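You operate a simulated robot arm through the tools that you are given. There is no shell and no other tool.

You run a simulated robot arm. Do the job below in one go: nothing can be reset, and whatever is moved stays where it is left.

TASK
Even up the two canes in the cradle and clamp them again.
Fine: push both up to the end board; open the orange bar clamp and wind the jaw right back to free them; wind it up to them after.

It is judged by the outcome, as a careful person would: the job done as asked, and still so three seconds after it is handed in. It fails if anything else is knocked over, pushed out of place, dropped, spilled or broken.

THE ROBOT
A 7-joint arm with a two-finger parallel gripper, fixed in place. Base frame: the origin is at the foot of the arm, x ahead of it, y to its left, z up; the work surface is at about z = 0.4. Units: m, degrees, N and s.
Its first joint turns from -132.0 to 132.0 degrees. Payload 3.91 kg.
The tool frame sits at the grasp point between the pads (the TCP): z along the fingers, y along the line on which they close. The tips reach 0.03 m beyond it. The gripper opens to 0.11 m. The fingers are 0.02 m wide and 0.01 m thick; the gripper's body (0.048 by 0.112 m) begins 0.055 m behind the TCP.
Orientation is that of the tool frame in the base frame, as a unit quaternion [x, y, z, w]. With the fingers straight down and closing along the base's y, the tool's x points along the base's -x, its y along +y and its z along -z.

THE INTERFACE
- The arm moves only by the tool play_rows. Its argument "motion" is a list of rows, each an object (a shift or turn left out is 0, a gripper value left out holds the last) with "dr": the turn, a rotation vector about the tool's x, y, z in units of 6 degrees (1.0 is 6 degrees), a list of three; "slide": the shift along the tool's x, y, z in units of 25 mm (1.0 is 25 mm), a list of three; "hand": the opening in per cent of the stroke, from 0 (shut) to 100 (fully open). In form: [{"dr": [rx, ry, rz], "slide": [dx, dy, dz], "hand": hand}, ...]. A call has 1 to 20 rows; each row shifts and turns the commanded pose from where the row before left it, along the tool's axes as they then stand. A call with a number of a shift or a turn outside -1 to 1 is refused whole. A row lasts 0.2 s, in which the tool goes at most 0.05 m and 8.6 degrees; a call with a longer step from one row to the next is refused whole, and so is a gripper value outside its range. Where a pose cannot be reached the arm comes as near as it can. A force on the tool above 90 N (or 10 N above the force at the start of the call, whichever is more), or a blocked arm, ends the call early, and 0.2 s more pass. Each finger travels about 0.108 m/s and halts on what it meets, pressing with about 24 N; the grip force reading is that of the motor and also rises with nothing between the fingers. The clock runs only during rows and for 0.2 s after the last one: add rows that do not move to give the fingers time. The reply holds the time, the measured pose of the TCP, the force on the tool along the base axes, the opening and the grip force, in the units named above and with some noise, with the torque about the TCP (base axes, N m) and any sound that the robot's microphone picked up.
- Cameras (640 x 400 px; columns grow to the right, rows downward): "scene" is fixed at [0.0506, 0.4981, 1.0064]; the picture's right is [-0.05, -1.00, 0.00], its down [-0.64, 0.03, -0.76] and it looks along [0.76, -0.04, -0.64] (base axes); focal length 214 px, centre (320, 200). "wrist" rides on the gripper at [0.072, 0.017, -0.103] in the tool frame; the picture's right is [-0.23, 0.97, 0.00], its down [-0.76, -0.18, -0.62] and it looks along [-0.61, -0.14, 0.78] (tool axes); focal length 222 px, centre (320, 200). There is no depth. A picture from a camera that has moved, and an enlarged one, comes with that camera's place and axes in the base frame and with its lens.
- get_image(camera): a new picture of that camera. It takes no simulated time.
- zoom(camera, box): a new picture of the part [left, top, right, bottom] of that camera's present view, enlarged. It takes no simulated time.
- finish_job(): hands the job in; it is judged then, once.

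Places have to be worked out from the pictures, the camera data and where the tool is seen. Open the gripper and draw the arm clear of the work before you hand the job in, unless the task says otherwise.

The tools are called as name(argument=value, ...) on one line, values as JSON. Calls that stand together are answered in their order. play_rows: Moves the arm, as the interface text tells. Its arguments: {"type":"object","properties":{"motion":{"type":"array","items":{"type":"object","properties":{"dr":{"type":"array","items":{"type":"number"}},"slide":{"type":"array","items":{"type":"number"}},"hand":{"type":"number"}}}}},"required":["motion"]} The other tools are called the same way: get_image (camera) takes a picture; zoom (camera, box) takes an enlarged picture of a part of a camera's view; finish_job () hands the job in.

At the start:

```text
clock: 0.0
tcp_pos: [0.371, 0.3631, 0.8282]
ee_rot: [0.0, 1.0, 0.0, 0.0]
force: [0.2, 0.1, -0.3]
wrist_torque: [-0.02, 0.01, -0.04]
opening: 0.1098
gripper_force: 0.0
```

scene: 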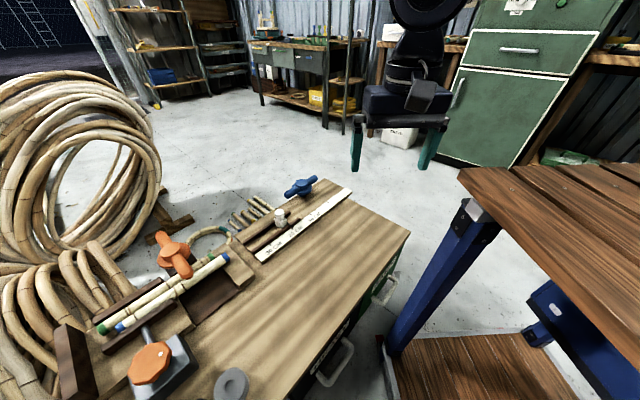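
wrist: 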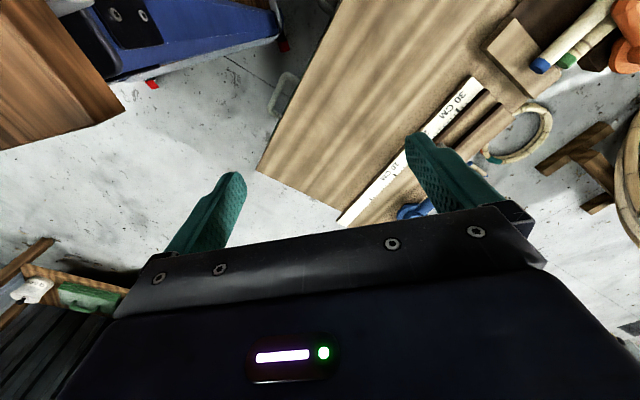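

I start by zooming in on the bench to understand the cradle, canes and clamp.

zoom(camera="scene", box=[40, 210, 280, 400])

zoom(camera="scene", box=[90, 220, 260, 340])

zoom(camera="wrist", box=[400, 0, 640, 240])

```text
2.11 times, centred on (160, 305) of scene
camera zoom: at [0.0506, 0.4981, 1.0064], right [-0.05, -1.0, 0.0], down [-0.64, 0.03, -0.76], along [0.76, -0.04, -0.64], focal length 452 px, centre (657, -21)
```

zoom: 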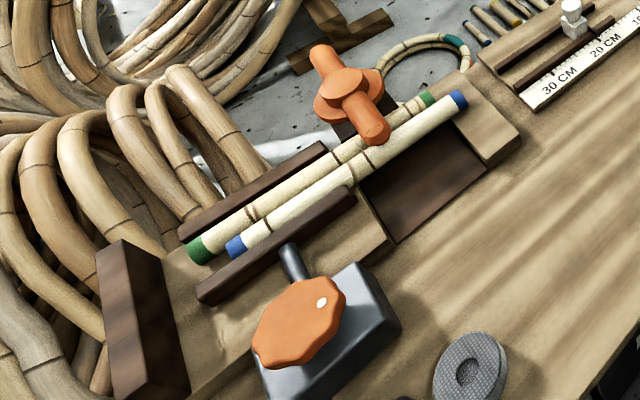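

```text
3.33 times, centred on (175, 280) of scene
camera zoom: at [0.0506, 0.4981, 1.0064], right [-0.05, -1.0, 0.0], down [-0.64, 0.03, -0.76], along [0.76, -0.04, -0.64], focal length 715 px, centre (803, -67)
```

zoom: 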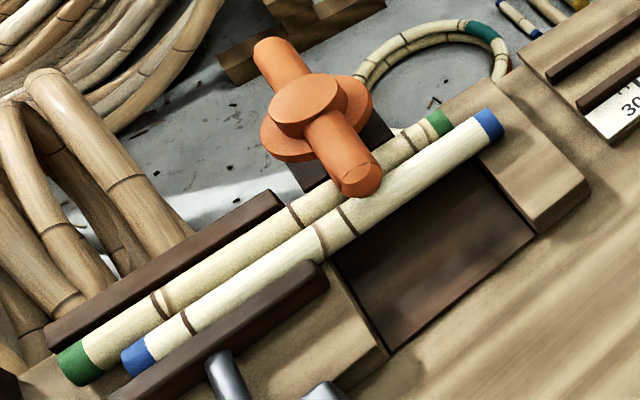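

```text
1.67 times, centred on (520, 120) of wrist
camera zoom: at [0.2988, 0.3791, 0.9312], right [0.23, 0.97, 0.0], down [0.76, -0.18, 0.62], along [0.61, -0.14, -0.78], focal length 370 px, centre (-13, 333)
```

zoom: 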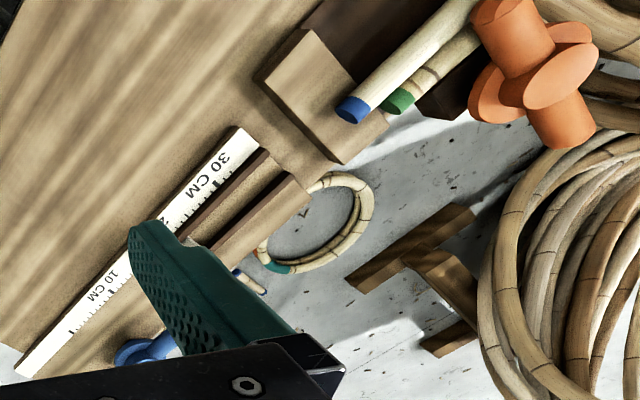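

The canes run diagonally from about (0.46, 0.77) to (0.27, 1.00) at z≈0.45, and the end board is at the far left. I'll raise the wrist camera over the cradle to see the clamp parts, staying high.

play_rows(motion=[{"slide": [0.27, 0.97, 0.1]}, {"slide": [0.27, 0.97, 0.1]}, {"slide": [0.27, 0.97, 0.1]}, {"slide": [0.27, 0.97, 0.1]}, {"slide": [0.27, 0.97, 0.1]}, {"slide": [0.27, 0.97, 0.1]}, {"slide": [0.27, 0.97, 0.1]}, {"slide": [0.27, 0.97, 0.1]}, {"slide": [0.27, 0.97, 0.1]}, {"slide": [0.27, 0.97, 0.1]}, {"slide": [0.27, 0.97, 0.1]}, {"slide": [0.27, 0.97, 0.1]}, {"slide": [0.27, 0.97, 0.1]}, {"slide": [0.27, 0.97, 0.1]}, {"slide": [0.27, 0.97, 0.1]}, {"slide": [0.27, 0.97, 0.1]}])

get_image(camera="wrist")

get_image(camera="scene")

```text
clock: 3.4
tcp_pos: [0.2622, 0.7482, 0.7907]
ee_rot: [0.0, 1.0, 0.0, 0.0]
force: [0.4, -0.4, 0.5]
wrist_torque: [-0.02, 0.02, 0.0]
opening: 0.11
gripper_force: 0.2
```

```text
taken
camera wrist: at [0.1903, 0.7664, 0.8923], right [0.23, 0.97, 0.0], down [0.76, -0.18, 0.62], along [0.61, -0.14, -0.78], focal length 222 px, centre (320, 200)
```

wrist: 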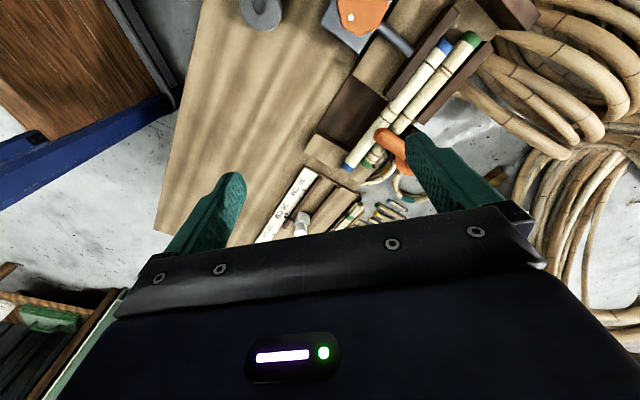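

```text
taken
```

scene: 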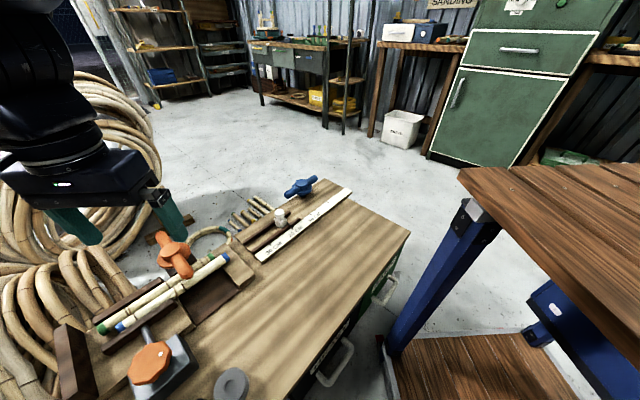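

The work sits toward the top-right of the wrist view. I'll shift back and left to center it.

play_rows(motion=[{"slide": [0.95, 0.75, 0]}, {"slide": [0.95, 0.75, 0]}, {"slide": [0.95, 0.75, 0]}, {"slide": [0.95, 0.75, 0]}, {"slide": [0.95, 0.75, 0]}, {"slide": [0.95, 0.75, 0.4]}, {"slide": [0.4, 0.75, 0.4]}, {}])

get_image(camera="wrist")

zoom(camera="wrist", box=[160, 0, 480, 200])

```text
clock: 5.2
tcp_pos: [0.1095, 0.8818, 0.7683]
ee_rot: [0.0, 1.0, 0.0, 0.001]
force: [0.6, 0.1, -0.6]
wrist_torque: [0.01, 0.0, 0.0]
opening: 0.1103
gripper_force: 0.0
```

```text
taken
camera wrist: at [0.0375, 0.8983, 0.8721], right [0.23, 0.97, 0.0], down [0.76, -0.18, 0.62], along [0.61, -0.14, -0.78], focal length 222 px, centre (320, 200)
```

wrist: 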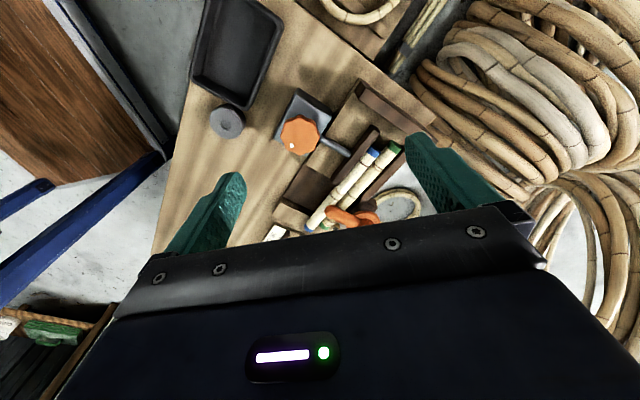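

```text
2.00 times, centred on (320, 100) of wrist
camera zoom: at [0.0375, 0.8983, 0.8721], right [0.23, 0.97, 0.0], down [0.76, -0.18, 0.62], along [0.61, -0.14, -0.78], focal length 444 px, centre (320, 400)
```

zoom: 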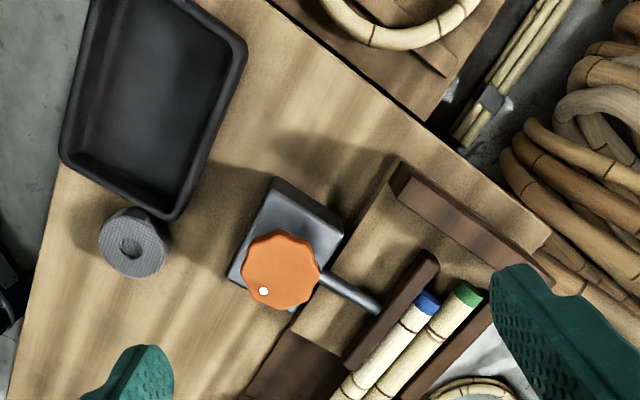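

The orange knob sits flat on top of the grey block at about (0.184, 0.829, 0.487), so its axis is vertical. The shaft from the block drives the near rail, which is the jaw. Next I'll look closely at the orange bar on its pivot beyond the canes.

play_rows(motion=[{"slide": [-0.98, -0.2, 0]}, {"slide": [-0.98, -0.2, 0]}, {"slide": [-0.98, -0.2, 0]}, {"slide": [-0.98, -0.2, 0]}, {"slide": [-0.98, -0.2, 0]}, {"slide": [-0.98, -0.2, 0]}, {"slide": [-0.98, -0.2, 0]}, {"slide": [-0.98, -0.2, 0]}, {"slide": [-0.98, -0.2, 0]}, {"slide": [-0.98, -0.2, 0]}, {"slide": [-0.98, -0.2, 0]}, {"dr": [0, 0, -1]}, {"dr": [0, 0, -1]}, {"dr": [0, 0, -1]}, {"dr": [0, 0, -1]}, {"dr": [0, 0, -1]}, {"dr": [0, 0, -1]}, {"dr": [0, 0, -1]}, {"dr": [0, 0, -0.5]}, {}])

get_image(camera="wrist")

zoom(camera="wrist", box=[200, 40, 456, 200])

```text
clock: 9.4
tcp_pos: [0.3796, 0.8246, 0.7686]
ee_rot: [-0.384, 0.923, 0.0, 0.0]
force: [-0.2, 1.3, -0.3]
wrist_torque: [0.03, 0.05, 0.02]
opening: 0.11
gripper_force: 0.2
```

```text
taken
camera wrist: at [0.316, 0.7867, 0.8714], right [-0.53, 0.85, 0.0], down [0.66, 0.41, 0.62], along [0.53, 0.33, -0.78], focal length 222 px, centre (320, 200)
```

wrist: 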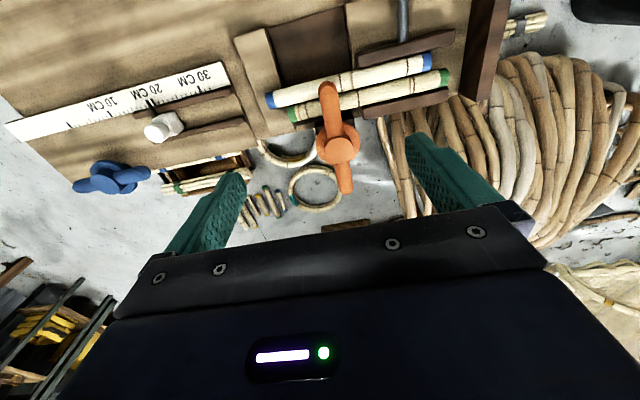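

```text
2.50 times, centred on (328, 120) of wrist
camera zoom: at [0.316, 0.7867, 0.8714], right [-0.53, 0.85, 0.0], down [0.66, 0.41, 0.62], along [0.53, 0.33, -0.78], focal length 555 px, centre (300, 400)
```

zoom: 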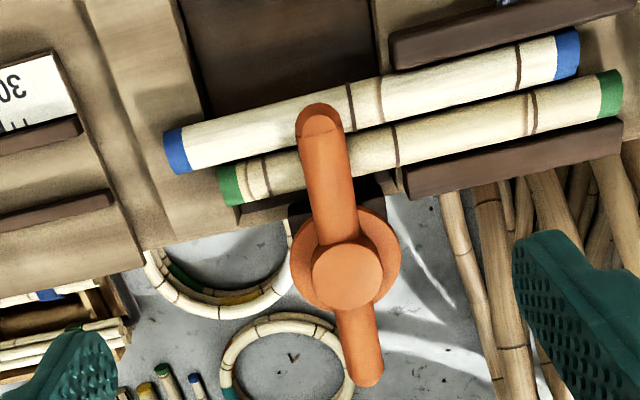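

The bar swivels on a hub at about (0.457, 0.918) with its top at z≈0.485. Its near tip is at about (0.375, 0.837), over both canes. I'll drop above the tip with the open fingers straddling it, stopping with the fingertips just higher than the bar.

play_rows(motion=[{"slide": [-0.083, 0.048, 0.95]}, {"slide": [-0.083, 0.048, 0.95]}, {"slide": [-0.083, 0.048, 0.95]}, {"slide": [-0.083, 0.048, 0.95]}, {"slide": [-0.083, 0.048, 0.95]}, {"slide": [-0.083, 0.048, 0.95]}, {"slide": [-0.083, 0.048, 0.95]}, {"slide": [-0.083, 0.048, 0.95]}, {"slide": [-0.083, 0.048, 0.6]}, {"slide": [-0.083, 0.048, 0.6]}, {}])

get_image(camera="wrist")

zoom(camera="scene", box=[90, 220, 260, 340])

```text
clock: 11.8
tcp_pos: [0.3845, 0.8489, 0.5487]
ee_rot: [-0.383, 0.924, 0.0, 0.0]
force: [-0.7, -0.4, -0.5]
wrist_torque: [0.02, 0.01, -0.01]
opening: 0.1099
gripper_force: 0.1
```

```text
taken
camera wrist: at [0.3212, 0.8097, 0.6506], right [-0.53, 0.85, 0.0], down [0.66, 0.41, 0.62], along [0.53, 0.33, -0.78], focal length 222 px, centre (320, 200)
```

wrist: 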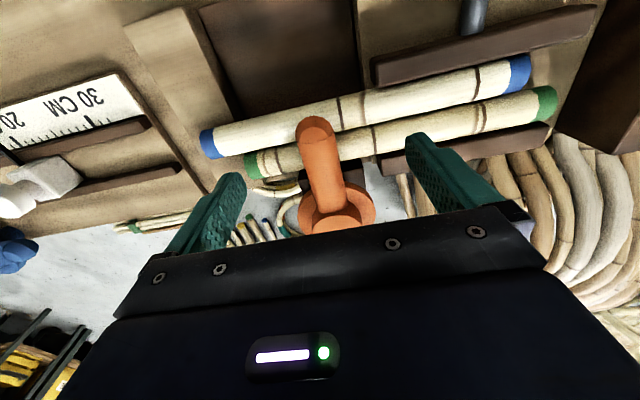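

```text
3.33 times, centred on (175, 280) of scene
camera zoom: at [0.0506, 0.4981, 1.0064], right [-0.05, -1.0, 0.0], down [-0.64, 0.03, -0.76], along [0.76, -0.04, -0.64], focal length 715 px, centre (803, -67)
```

zoom: 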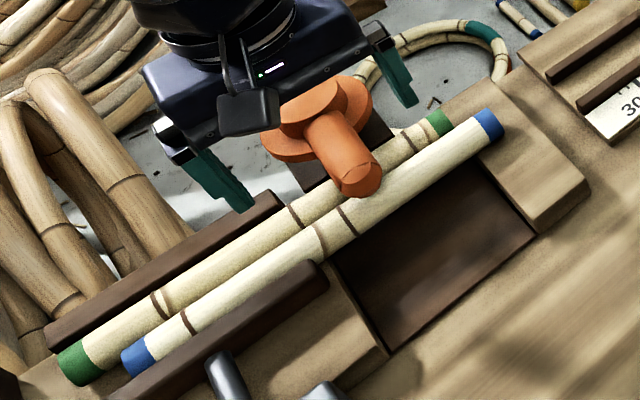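

The fingers are centred over the bar tip at about 0.095 m from the hub. I'll lower to TCP z≈0.50, which puts the fingertips just above the canes, and narrow the gap around the bar without squeezing.

play_rows(motion=[{"slide": [0, 0, 0.65]}, {"slide": [0, 0, 0.65]}, {"slide": [0, 0, 0.64]}, {"hand": 70}, {"hand": 45}, {"hand": 45}, {}])

get_image(camera="wrist")

zoom(camera="scene", box=[90, 220, 260, 340])

```text
clock: 13.4
tcp_pos: [0.3839, 0.8491, 0.5004]
ee_rot: [-0.382, 0.924, -0.001, 0.0]
force: [0.4, 0.4, -0.3]
wrist_torque: [0.0, -0.01, -0.03]
opening: 0.0494
gripper_force: 0.1
```

```text
taken
camera wrist: at [0.3218, 0.81, 0.6028], right [-0.53, 0.85, 0.0], down [0.66, 0.41, 0.62], along [0.53, 0.33, -0.78], focal length 222 px, centre (320, 200)
```

wrist: 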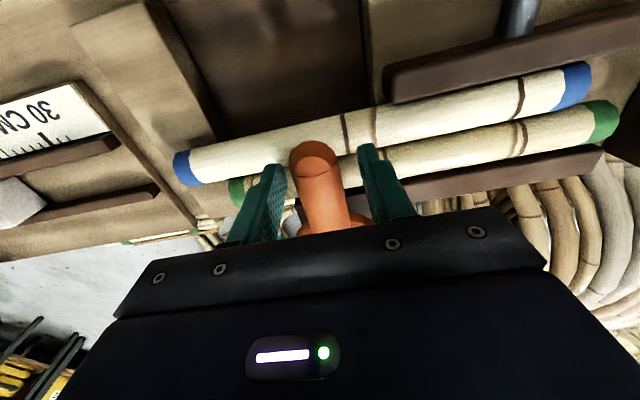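

```text
3.33 times, centred on (175, 280) of scene
camera zoom: at [0.0506, 0.4981, 1.0064], right [-0.05, -1.0, 0.0], down [-0.64, 0.03, -0.76], along [0.76, -0.04, -0.64], focal length 715 px, centre (803, -67)
```

zoom: 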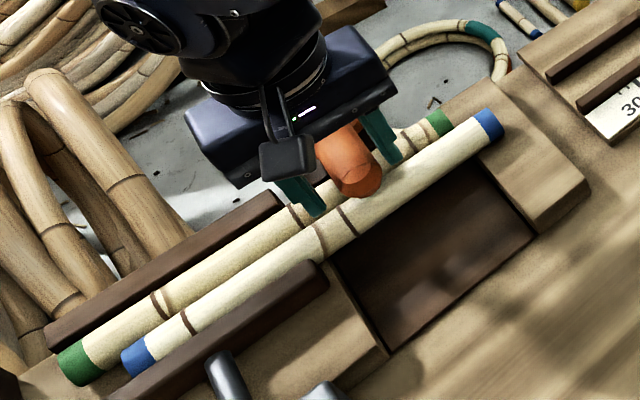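

The fingers straddle the bar cleanly with no contact force. I'll try a small arc to the right (counterclockwise from above) about the hub and watch the force.

play_rows(motion=[{"slide": [0, -0.4, 0], "dr": [0, 0, -0.5]}, {"slide": [0, -0.4, 0], "dr": [0, 0, -1]}, {"slide": [0, -0.4, 0], "dr": [0, 0, -1]}, {"slide": [0, -0.4, 0], "dr": [0, 0, -1]}, {}])

get_image(camera="wrist")

zoom(camera="scene", box=[90, 220, 260, 340])

```text
clock: 14.6
tcp_pos: [0.4171, 0.8242, 0.5009]
ee_rot: [-0.545, 0.839, 0.0, 0.0]
force: [-0.6, -0.3, 0.2]
wrist_torque: [-0.01, 0.01, 0.03]
opening: 0.0496
gripper_force: 0.4
```

```text
taken
camera wrist: at [0.3728, 0.7652, 0.6028], right [-0.8, 0.6, 0.0], down [0.47, 0.62, 0.62], along [0.38, 0.5, -0.78], focal length 222 px, centre (320, 200)
```

wrist: 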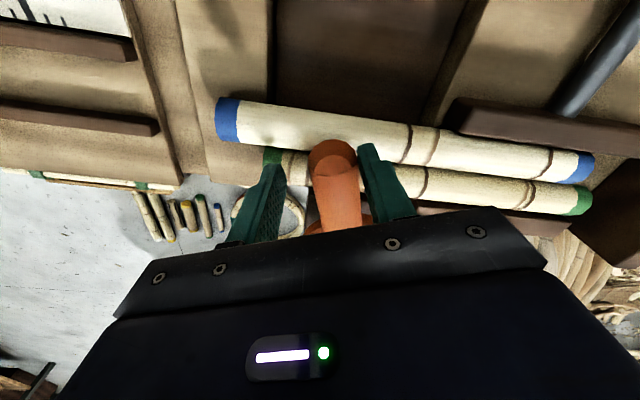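

```text
3.33 times, centred on (175, 280) of scene
camera zoom: at [0.0506, 0.4981, 1.0064], right [-0.05, -1.0, 0.0], down [-0.64, 0.03, -0.76], along [0.76, -0.04, -0.64], focal length 715 px, centre (803, -67)
```

zoom: 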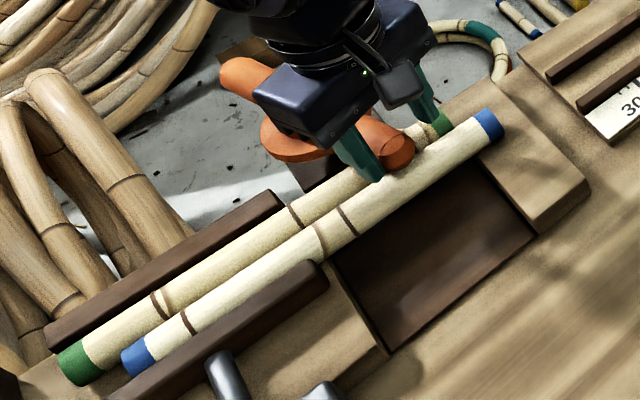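

The bar turns freely. I continue the arc.

play_rows(motion=[{"slide": [0, -0.41, 0], "dr": [0, 0, -1]}, {"slide": [0, -0.41, 0], "dr": [0, 0, -1]}, {"slide": [0, -0.41, 0], "dr": [0, 0, -1]}, {"slide": [0, -0.41, 0], "dr": [0, 0, -1]}, {"slide": [0, -0.41, 0], "dr": [0, 0, -1]}, {"slide": [0, -0.41, 0], "dr": [0, 0, -1]}, {"slide": [0, -0.41, 0], "dr": [0, 0, -1]}, {}])

get_image(camera="wrist")

zoom(camera="scene", box=[90, 200, 260, 320])

```text
clock: 16.4
tcp_pos: [0.4845, 0.8185, 0.5011]
ee_rot: [0.809, -0.588, 0.0, 0.0]
force: [1.0, 0.6, -0.7]
wrist_torque: [-0.02, -0.02, 0.01]
opening: 0.0496
gripper_force: 0.0
```

```text
taken
camera wrist: at [0.4928, 0.7442, 0.6024], right [-1.0, -0.09, 0.0], down [-0.07, 0.78, 0.62], along [-0.05, 0.62, -0.78], focal length 222 px, centre (320, 200)
```

wrist: 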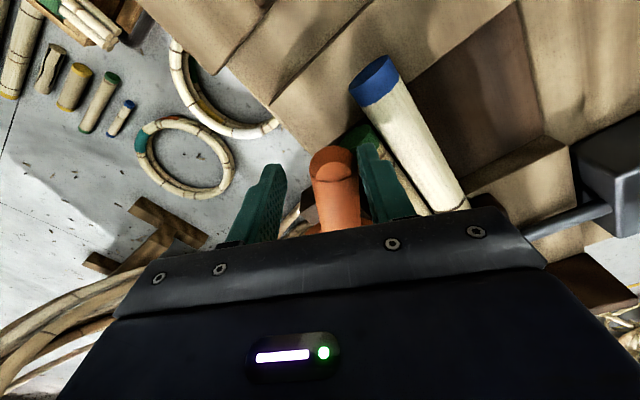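

```text
3.33 times, centred on (175, 260) of scene
camera zoom: at [0.0506, 0.4981, 1.0064], right [-0.05, -1.0, 0.0], down [-0.64, 0.03, -0.76], along [0.76, -0.04, -0.64], focal length 715 px, centre (803, 0)
```

zoom: 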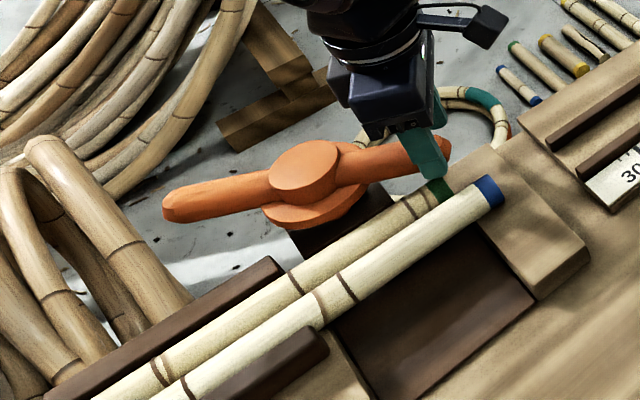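

The bar has cleared the canes with plenty of rotation so far. I'll swing it about 20° more so it lies parallel to the canes.

play_rows(motion=[{"slide": [0, -0.41, 0], "dr": [0, 0, -1]}, {"slide": [0, -0.41, 0], "dr": [0, 0, -1]}, {"slide": [0, -0.41, 0], "dr": [0, 0, -1]}, {"slide": [0, -0.41, 0], "dr": [0, 0, -0.5]}, {}])

get_image(camera="wrist")

zoom(camera="scene", box=[90, 200, 260, 320])

```text
clock: 17.6
tcp_pos: [0.5212, 0.8285, 0.504]
ee_rot: [0.903, -0.43, 0.0, 0.0]
force: [0.8, 0.1, 0.1]
wrist_torque: [-0.01, -0.02, 0.0]
opening: 0.0499
gripper_force: 0.5
out of reach, approached as far as the arm can: row 4
```

```text
taken
camera wrist: at [0.5541, 0.7607, 0.6048], right [-0.9, -0.44, 0.0], down [-0.34, 0.7, 0.62], along [-0.27, 0.56, -0.78], focal length 222 px, centre (320, 200)
```

wrist: 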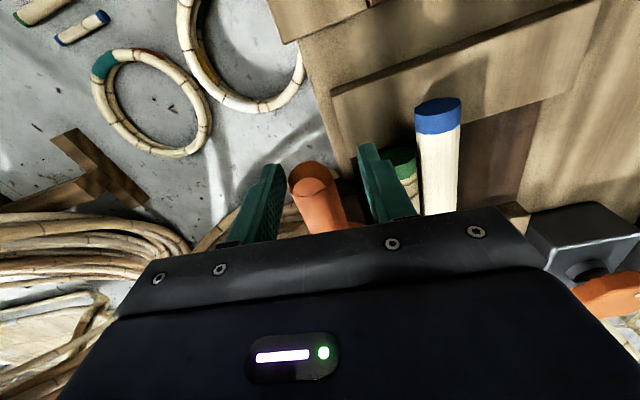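

```text
3.33 times, centred on (175, 260) of scene
camera zoom: at [0.0506, 0.4981, 1.0064], right [-0.05, -1.0, 0.0], down [-0.64, 0.03, -0.76], along [0.76, -0.04, -0.64], focal length 715 px, centre (803, 0)
```

zoom: 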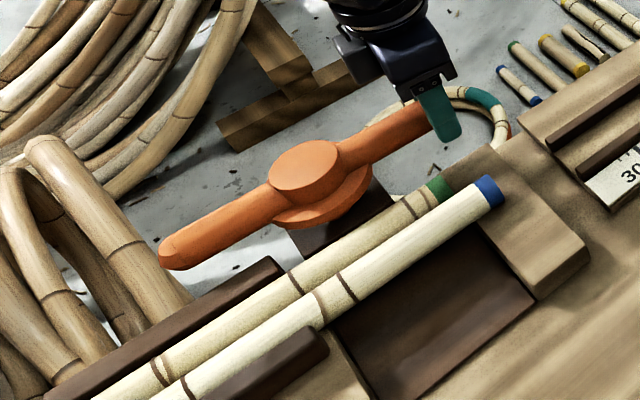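

The bar now lies nearly parallel to the canes and well clear of them. I'll lift straight off and carry the gripper over to the knob.

play_rows(motion=[{"slide": [0, 0, -0.8]}, {"slide": [0, 0, -1]}, {"slide": [0, 0, -1]}, {"slide": [0, 0, -1]}, {"slide": [0, 0, -1]}, {"slide": [-0.606, 0.749, 0], "hand": 100}, {"slide": [-0.606, 0.749, 0]}, {"slide": [-0.606, 0.749, 0]}, {"slide": [-0.606, 0.749, 0]}, {"slide": [-0.606, 0.749, 0]}, {"slide": [-0.606, 0.749, 0]}, {"slide": [-0.606, 0.749, 0]}, {"slide": [-0.606, 0.749, 0]}, {"slide": [-0.606, 0.749, 0]}, {"slide": [-0.606, 0.749, 0]}, {"slide": [-0.606, 0.749, 0]}, {}])

get_image(camera="wrist")

get_image(camera="scene")

```text
clock: 21.2
tcp_pos: [0.2545, 0.8284, 0.6235]
ee_rot: [0.903, -0.43, 0.0, 0.001]
force: [0.7, 0.0, 0.9]
wrist_torque: [0.0, 0.0, -0.01]
opening: 0.1099
gripper_force: 0.0
```

```text
taken
camera wrist: at [0.2875, 0.7611, 0.7254], right [-0.9, -0.44, 0.0], down [-0.34, 0.7, 0.62], along [-0.27, 0.56, -0.78], focal length 222 px, centre (320, 200)
```

wrist: 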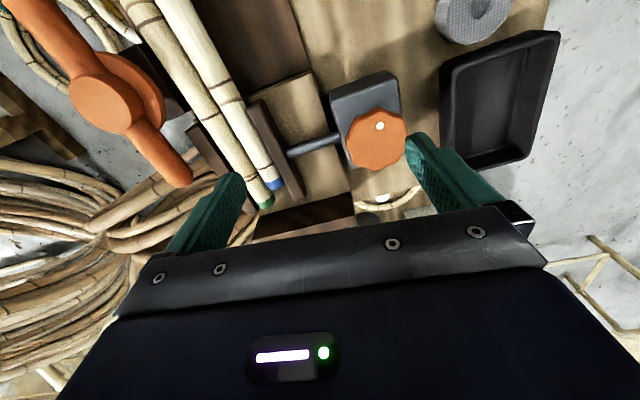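

```text
taken
```

scene: 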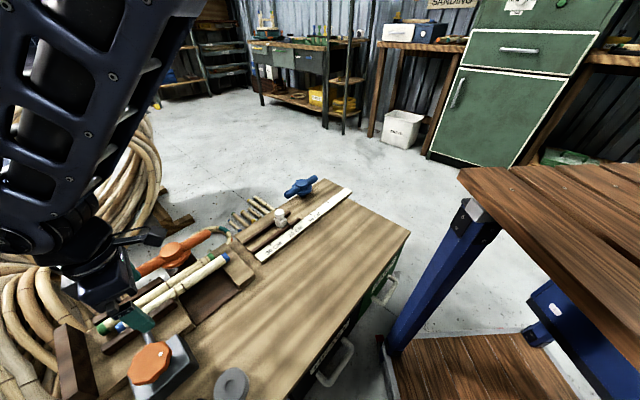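

The knob shows at about (0.187, 0.826) and roughly 0.07 m across. I'll zoom in for its height and thickness and the block shape.

zoom(camera="wrist", box=[220, 40, 460, 220])

zoom(camera="scene", box=[40, 290, 240, 400])

```text
2.22 times, centred on (340, 130) of wrist
camera zoom: at [0.2875, 0.7611, 0.7254], right [-0.9, -0.44, 0.0], down [-0.34, 0.7, 0.62], along [-0.27, 0.56, -0.78], focal length 494 px, centre (276, 356)
```

zoom: 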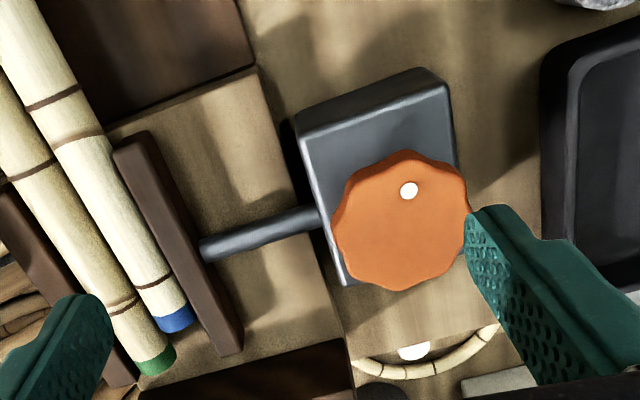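

```text
3.20 times, centred on (140, 345) of scene
camera zoom: at [0.0506, 0.4981, 1.0064], right [-0.05, -1.0, 0.0], down [-0.64, 0.03, -0.76], along [0.76, -0.04, -0.64], focal length 686 px, centre (896, -264)
```

zoom: 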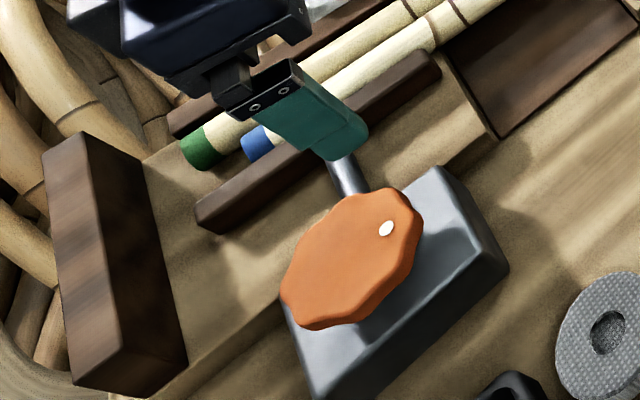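

The knob stands a little above the block with a white dot marking its angle, which I can use to track turns. I'll centre over it and pre-rotate so there's room to turn counterclockwise.

play_rows(motion=[{"slide": [-0.56, 0.72, 0.7]}, {"slide": [-0.56, 0.72, 0.7]}, {"slide": [-0.56, 0.72, 0.7]}, {"dr": [0, 0, 1]}, {"dr": [0, 0, 1]}, {"dr": [0, 0, 1]}, {"dr": [0, 0, 1]}, {"dr": [0, 0, 1]}, {"dr": [0, 0, 1]}, {"dr": [0, 0, 1]}, {"dr": [0, 0, 1]}, {"dr": [0, 0, 1]}, {"dr": [0, 0, 1]}, {"dr": [0, 0, 1]}, {"dr": [0, 0, 1]}, {"dr": [0, 0, 1]}, {"dr": [0, 0, 1]}, {"dr": [0, 0, 1]}, {"dr": [0, 0, 1]}, {}])

get_image(camera="wrist")

zoom(camera="scene", box=[40, 290, 240, 400])

```text
clock: 25.4
tcp_pos: [0.1869, 0.8262, 0.5704]
ee_rot: [-0.284, 0.959, 0.0, -0.001]
force: [0.4, 0.9, -0.7]
wrist_torque: [0.02, -0.02, 0.0]
opening: 0.1101
gripper_force: 0.0
```

```text
taken
camera wrist: at [0.1173, 0.8012, 0.6728], right [-0.34, 0.94, 0.0], down [0.74, 0.27, 0.62], along [0.59, 0.21, -0.78], focal length 222 px, centre (320, 200)
```

wrist: 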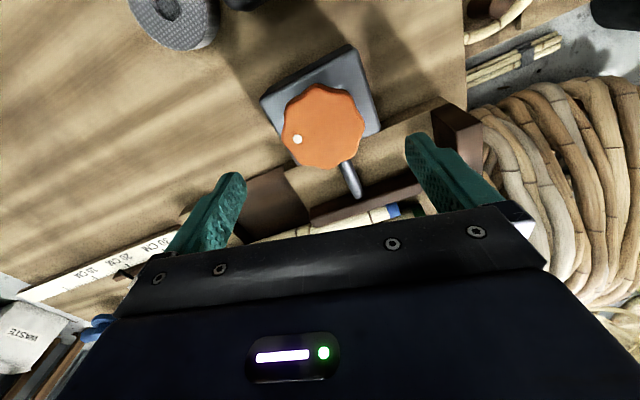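

```text
3.20 times, centred on (140, 345) of scene
camera zoom: at [0.0506, 0.4981, 1.0064], right [-0.05, -1.0, 0.0], down [-0.64, 0.03, -0.76], along [0.76, -0.04, -0.64], focal length 686 px, centre (896, -264)
```

zoom: 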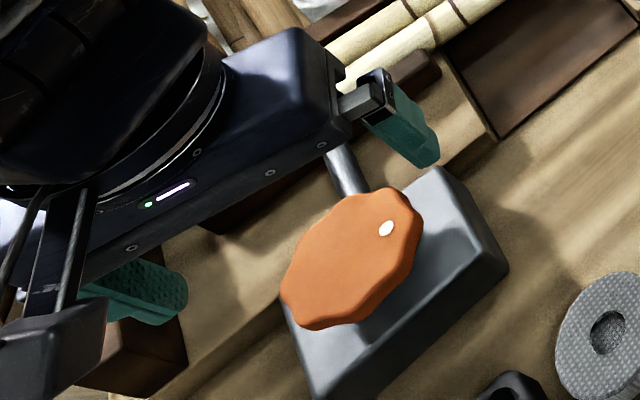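

Combining views, the knob top is at about (0.184, 0.827, 0.48). I'll fine-centre, lower so the fingers flank the knob, and grip it.

play_rows(motion=[{"slide": [0.08, 0.1, 0.8]}, {"slide": [0, 0, 0.8]}, {"slide": [0, 0, 0.8]}, {"slide": [0, 0, 0.8]}, {}])

zoom(camera="scene", box=[40, 290, 240, 400])

get_image(camera="wrist")

```text
clock: 26.6
tcp_pos: [0.1848, 0.8272, 0.4898]
ee_rot: [-0.284, 0.959, 0.0, 0.0]
force: [0.0, 0.6, 0.6]
wrist_torque: [-0.02, 0.0, 0.01]
opening: 0.11
gripper_force: 0.0
```

```text
3.20 times, centred on (140, 345) of scene
camera zoom: at [0.0506, 0.4981, 1.0064], right [-0.05, -1.0, 0.0], down [-0.64, 0.03, -0.76], along [0.76, -0.04, -0.64], focal length 686 px, centre (896, -264)
```

zoom: 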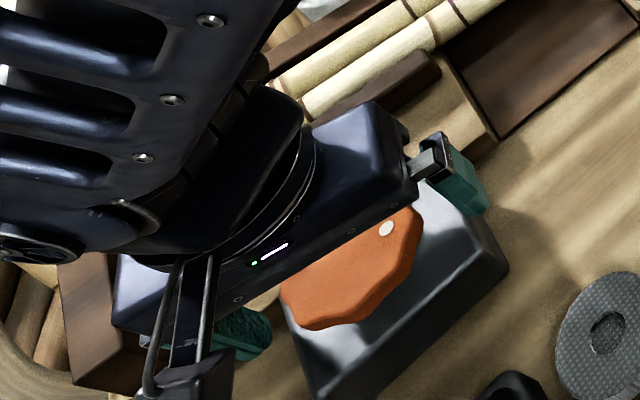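

```text
taken
camera wrist: at [0.1143, 0.8019, 0.5921], right [-0.34, 0.94, 0.0], down [0.74, 0.27, 0.62], along [0.59, 0.21, -0.78], focal length 222 px, centre (320, 200)
```

wrist: 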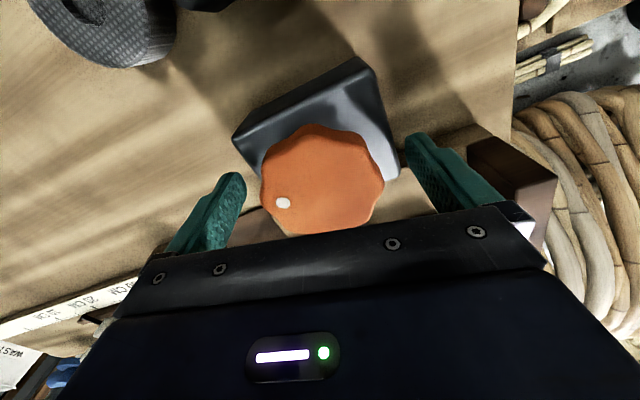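

Centred with clearance. I'll lower slightly more and close on the knob.

play_rows(motion=[{"slide": [0, 0, 0.28]}, {"hand": 80}, {"hand": 60}, {"hand": 50}, {"hand": 50}, {}])

get_image(camera="wrist")

```text
clock: 28.0
tcp_pos: [0.1839, 0.8278, 0.4841]
ee_rot: [-0.284, 0.959, 0.0, 0.0]
force: [1.1, -10.2, 23.3]
wrist_torque: [-2.59, -0.72, 1.14]
opening: 0.1062
gripper_force: 44.8
```

```text
taken
camera wrist: at [0.1148, 0.8026, 0.5861], right [-0.34, 0.94, 0.0], down [0.74, 0.27, 0.62], along [0.59, 0.21, -0.78], focal length 222 px, centre (320, 200)
```

wrist: 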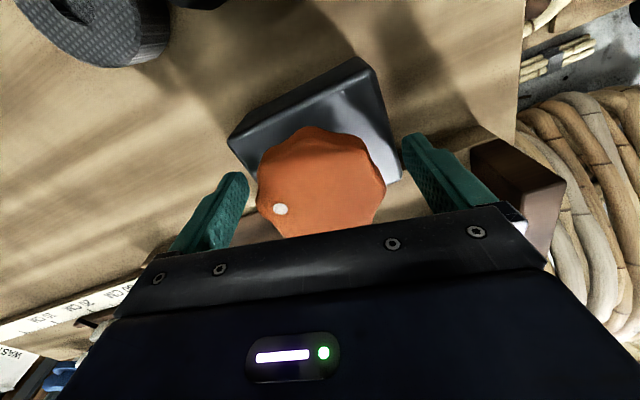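

The fingers stopped almost at once (opening 0.106, vertical force 23 N), so a fingertip is pressing the block's edge. I'll reopen, rise about 12 mm, and close again.

play_rows(motion=[{"hand": 100}, {"hand": 100}, {"slide": [0, 0, -0.5]}, {}])

zoom(camera="wrist", box=[160, 40, 480, 240])

zoom(camera="scene", box=[90, 310, 220, 400])

```text
clock: 29.0
tcp_pos: [0.1847, 0.8262, 0.4966]
ee_rot: [-0.284, 0.959, -0.001, 0.0]
force: [0.0, -1.0, -1.6]
wrist_torque: [0.03, 0.04, -0.01]
opening: 0.11
gripper_force: 0.1
```

```text
2.00 times, centred on (320, 140) of wrist
camera zoom: at [0.1141, 0.802, 0.5982], right [-0.34, 0.94, 0.0], down [0.74, 0.27, 0.62], along [0.59, 0.21, -0.78], focal length 444 px, centre (320, 320)
```

zoom: 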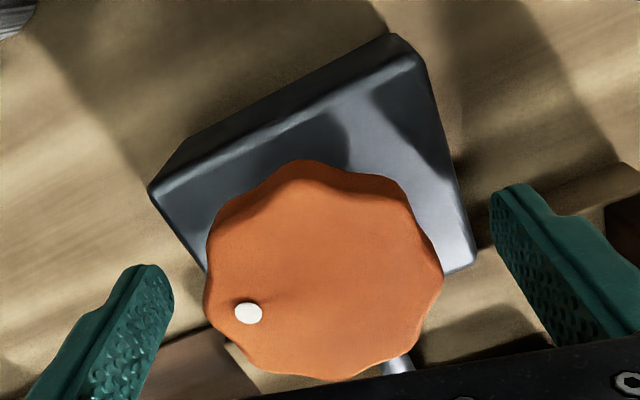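

```text
4.44 times, centred on (155, 355) of scene
camera zoom: at [0.0506, 0.4981, 1.0064], right [-0.05, -1.0, 0.0], down [-0.64, 0.03, -0.76], along [0.76, -0.04, -0.64], focal length 953 px, centre (1053, -489)
```

zoom: 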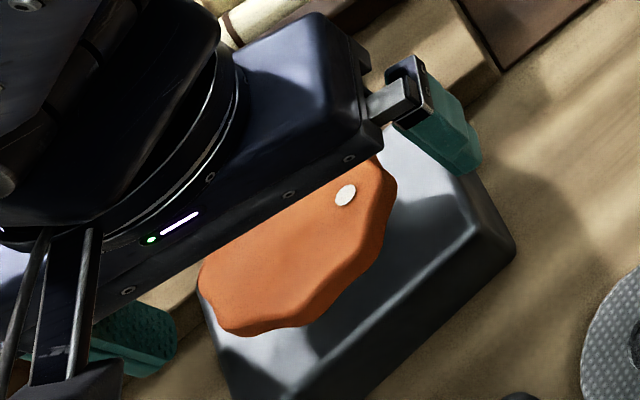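

Block top works out to about z≈0.458, so the tips at 0.467 are now above it. I'll close on the knob here.

play_rows(motion=[{"hand": 80}, {"hand": 60}, {"hand": 50}, {"hand": 50}, {}])

zoom(camera="wrist", box=[160, 40, 480, 240])

zoom(camera="scene", box=[90, 310, 220, 400])

```text
clock: 30.2
tcp_pos: [0.1846, 0.8282, 0.4969]
ee_rot: [-0.285, 0.959, 0.001, 0.0]
force: [-1.5, 1.7, -1.3]
wrist_torque: [-0.11, -0.04, 0.02]
opening: 0.0674
gripper_force: 45.1
```

```text
2.00 times, centred on (320, 140) of wrist
camera zoom: at [0.1141, 0.8021, 0.5982], right [-0.34, 0.94, 0.0], down [0.74, 0.27, 0.62], along [0.59, 0.21, -0.78], focal length 444 px, centre (320, 320)
```

zoom: 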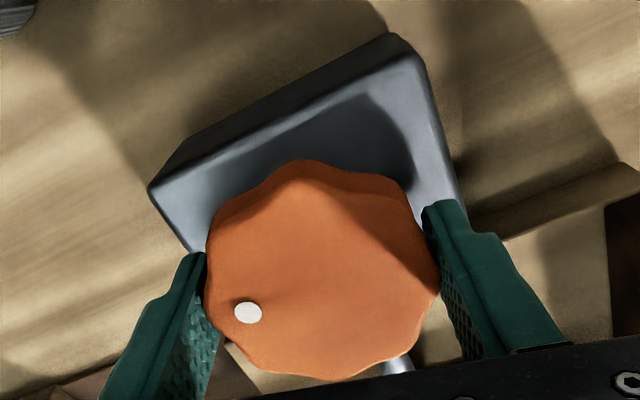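

```text
4.44 times, centred on (155, 355) of scene
camera zoom: at [0.0506, 0.4981, 1.0064], right [-0.05, -1.0, 0.0], down [-0.64, 0.03, -0.76], along [0.76, -0.04, -0.64], focal length 953 px, centre (1053, -489)
```

zoom: 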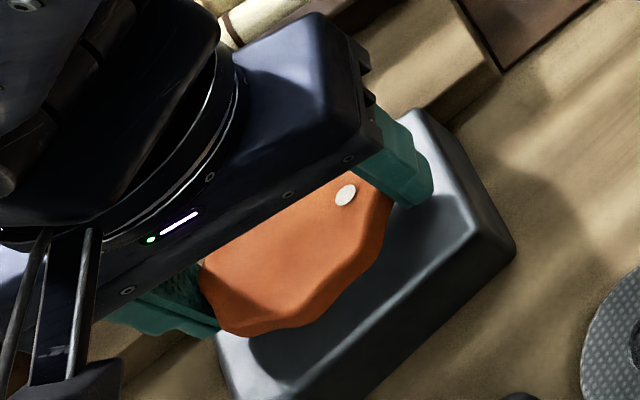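

Knob gripped at 0.067 m with negligible side load. I'll turn it counterclockwise a little and see how the jaw and forces respond.

play_rows(motion=[{"dr": [0, 0, -0.5]}, {"dr": [0, 0, -1]}, {"dr": [0, 0, -1]}, {"dr": [0, 0, -1]}, {"dr": [0, 0, -1]}, {}])

zoom(camera="scene", box=[40, 270, 240, 400])

get_image(camera="wrist")

```text
clock: 31.6
tcp_pos: [0.1849, 0.8286, 0.4961]
ee_rot: [-0.501, 0.866, 0.001, 0.0]
force: [2.6, -1.9, 7.3]
wrist_torque: [-0.96, 0.26, 0.01]
opening: 0.0677
gripper_force: 45.0
```

```text
3.08 times, centred on (140, 335) of scene
camera zoom: at [0.0506, 0.4981, 1.0064], right [-0.05, -1.0, 0.0], down [-0.64, 0.03, -0.76], along [0.76, -0.04, -0.64], focal length 660 px, centre (874, -215)
```

zoom: 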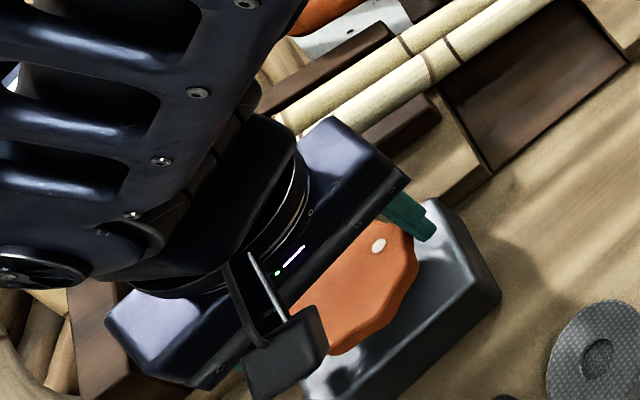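

```text
taken
camera wrist: at [0.1333, 0.773, 0.5982], right [-0.73, 0.68, 0.0], down [0.53, 0.57, 0.62], along [0.43, 0.46, -0.78], focal length 222 px, centre (320, 200)
```

wrist: 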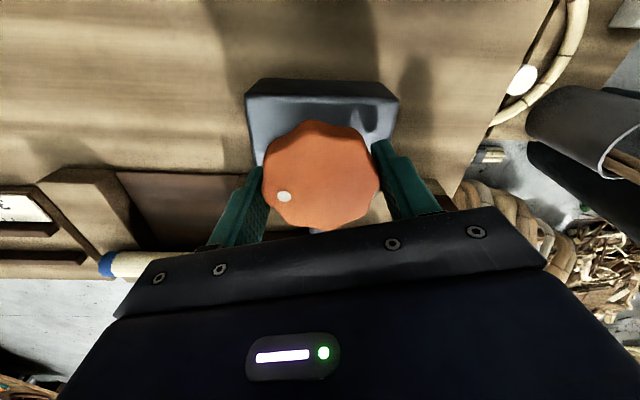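

The knob turns with the gripper and without resistance, which suggests this is the loosening direction. I'll continue another 72°.

play_rows(motion=[{"dr": [0, 0, -1]}, {"dr": [0, 0, -1]}, {"dr": [0, 0, -1]}, {"dr": [0, 0, -1]}, {"dr": [0, 0, -1]}, {"dr": [0, 0, -1]}, {"dr": [0, 0, -1]}, {"dr": [0, 0, -1]}, {"dr": [0, 0, -1]}, {"dr": [0, 0, -1]}, {"dr": [0, 0, -1]}, {"dr": [0, 0, -1]}, {}])

zoom(camera="scene", box=[40, 270, 240, 400])

get_image(camera="wrist")

```text
clock: 34.4
tcp_pos: [0.1851, 0.8273, 0.4972]
ee_rot: [0.914, -0.406, 0.0, 0.0]
force: [1.4, -10.3, 14.8]
wrist_torque: [-0.89, -0.1, 0.02]
opening: 0.0677
gripper_force: 44.8
```

```text
3.08 times, centred on (140, 335) of scene
camera zoom: at [0.0506, 0.4981, 1.0064], right [-0.05, -1.0, 0.0], down [-0.64, 0.03, -0.76], along [0.76, -0.04, -0.64], focal length 660 px, centre (874, -215)
```

zoom: 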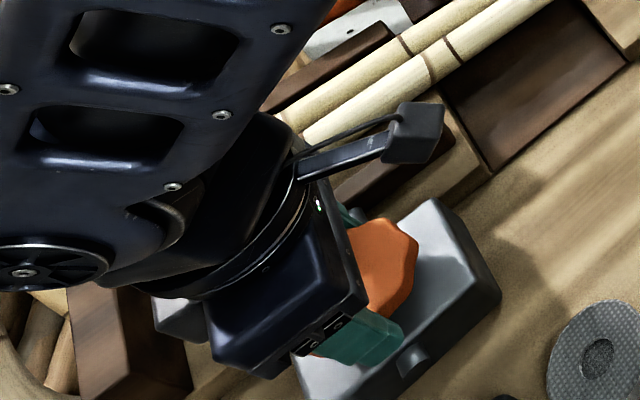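

```text
taken
camera wrist: at [0.2202, 0.7624, 0.598], right [-0.88, -0.48, 0.0], down [-0.38, 0.68, 0.62], along [-0.3, 0.55, -0.78], focal length 222 px, centre (320, 200)
```

wrist: 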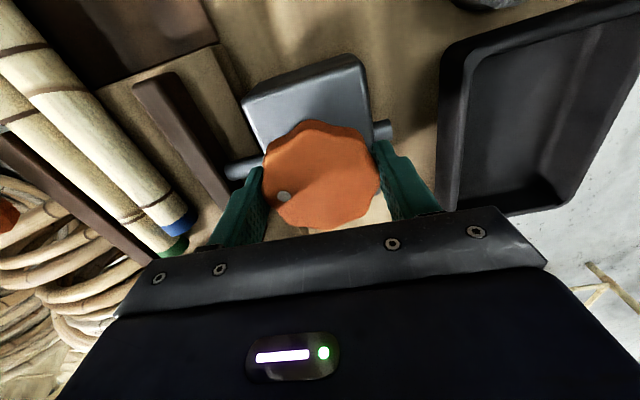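

The jaw has clearly backed off: there's a visible gap to the blue cane and the screw now protrudes behind the block. I'll keep winding back in the same grip as far as it goes.

play_rows(motion=[{"dr": [0, 0, -1]}, {"dr": [0, 0, -1]}, {"dr": [0, 0, -1]}, {"dr": [0, 0, -1]}, {"dr": [0, 0, -1]}, {}])

get_image(camera="wrist")

```text
clock: 35.8
tcp_pos: [0.1835, 0.8275, 0.4953]
ee_rot: [0.988, -0.156, 0.0, 0.0]
force: [1.2, -0.3, -2.8]
wrist_torque: [0.66, 1.01, -0.52]
opening: 0.0642
gripper_force: 44.7
```

```text
taken
camera wrist: at [0.2478, 0.7892, 0.598], right [-0.52, -0.86, 0.0], down [-0.67, 0.4, 0.62], along [-0.53, 0.32, -0.78], focal length 222 px, centre (320, 200)
```

wrist: 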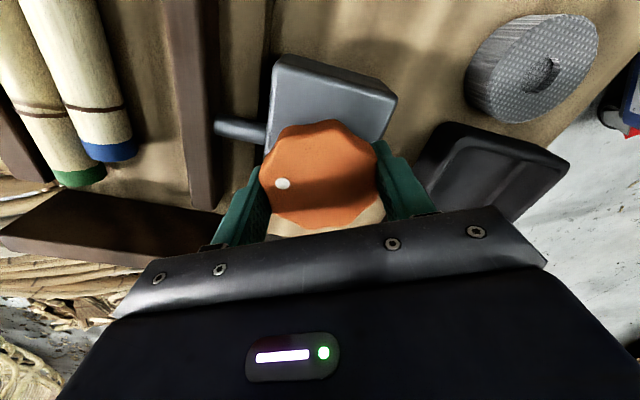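

The opening dropped and the white dot shifted relative to the fingers, so the grip slipped, probably at the end stop. I'll release, lift, and look.

play_rows(motion=[{"hand": 70}, {"hand": 80}, {"hand": 80}, {"slide": [0, 0, -1]}, {"slide": [0, 0, -1]}, {"slide": [0, 0, -1]}, {"slide": [0, 0, -1]}, {}])

get_image(camera="wrist")

zoom(camera="scene", box=[40, 270, 240, 400])

```text
clock: 37.6
tcp_pos: [0.1829, 0.8285, 0.5961]
ee_rot: [0.988, -0.157, 0.0, 0.0]
force: [0.0, -0.4, 0.8]
wrist_torque: [0.02, -0.05, -0.02]
opening: 0.0879
gripper_force: 0.0
```

```text
taken
camera wrist: at [0.2467, 0.7898, 0.698], right [-0.52, -0.86, 0.0], down [-0.67, 0.4, 0.62], along [-0.53, 0.32, -0.78], focal length 222 px, centre (320, 200)
```

wrist: 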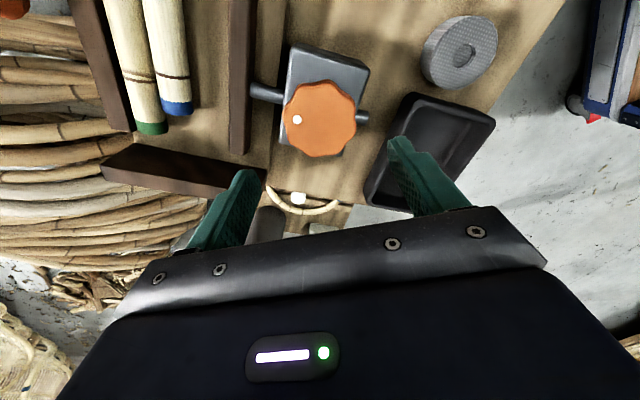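

```text
3.08 times, centred on (140, 335) of scene
camera zoom: at [0.0506, 0.4981, 1.0064], right [-0.05, -1.0, 0.0], down [-0.64, 0.03, -0.76], along [0.76, -0.04, -0.64], focal length 660 px, centre (874, -215)
```

zoom: 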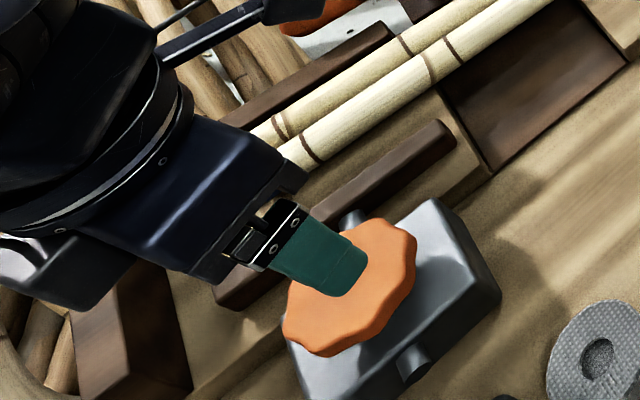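

The jaw is fully back: the knob stopped about 100° round, beyond which the fingers only slipped, and there's a clear gap beside the canes. Next I'll close the fingers and go behind the canes' right ends, with the blue end at about (0.458, 0.770), squared to the cane axis at 135°.

play_rows(motion=[{"dr": [0, 0, 1], "hand": 50}, {"dr": [0, 0, 1], "hand": 0}, {"dr": [0, 0, 1]}, {"dr": [0, 0, 1]}, {"dr": [0, 0, 0.5]}, {"slide": [0.885, -0.51, 0]}, {"slide": [0.885, -0.51, 0]}, {"slide": [0.885, -0.51, 0]}, {"slide": [0.885, -0.51, 0]}, {"slide": [0.885, -0.51, 0]}, {"slide": [0.885, -0.51, 0]}, {"slide": [0.885, -0.51, 0]}, {"slide": [0.885, -0.51, 0]}, {"slide": [0.885, -0.51, 0]}, {"slide": [0.885, -0.51, 0]}, {"slide": [0.885, -0.51, 0]}, {"slide": [0.885, -0.51, 0]}, {}])

get_image(camera="wrist")

zoom(camera="scene", box=[60, 220, 260, 350])

```text
clock: 41.4
tcp_pos: [0.4812, 0.7483, 0.5978]
ee_rot: [0.924, -0.382, 0.0, 0.0]
force: [0.0, -0.3, 0.3]
wrist_torque: [-0.01, 0.03, -0.02]
opening: 0.0001
gripper_force: 23.6
```

```text
taken
camera wrist: at [0.5212, 0.685, 0.6999], right [-0.85, -0.53, 0.0], down [-0.41, 0.66, 0.62], along [-0.33, 0.53, -0.78], focal length 222 px, centre (320, 200)
```

wrist: 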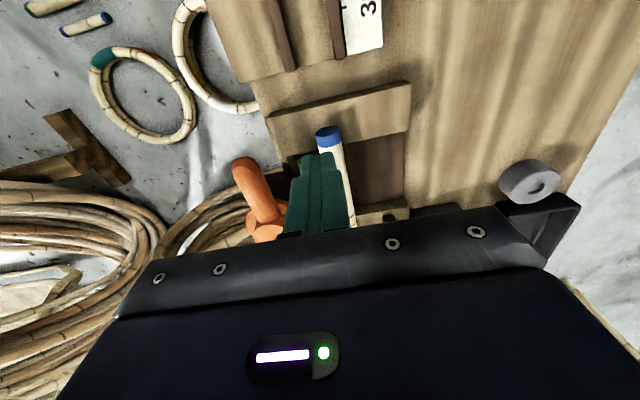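

```text
3.08 times, centred on (160, 285) of scene
camera zoom: at [0.0506, 0.4981, 1.0064], right [-0.05, -1.0, 0.0], down [-0.64, 0.03, -0.76], along [0.76, -0.04, -0.64], focal length 660 px, centre (812, -62)
```

zoom: 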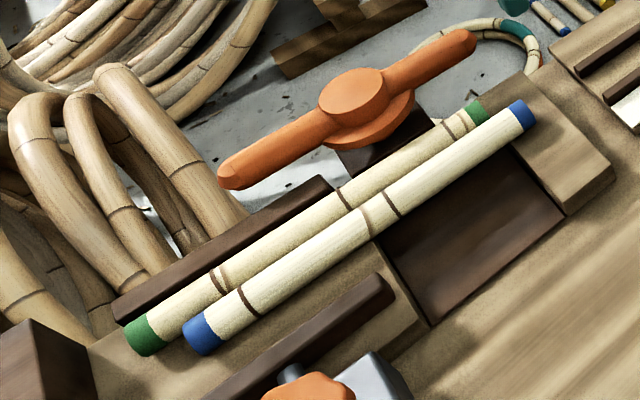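

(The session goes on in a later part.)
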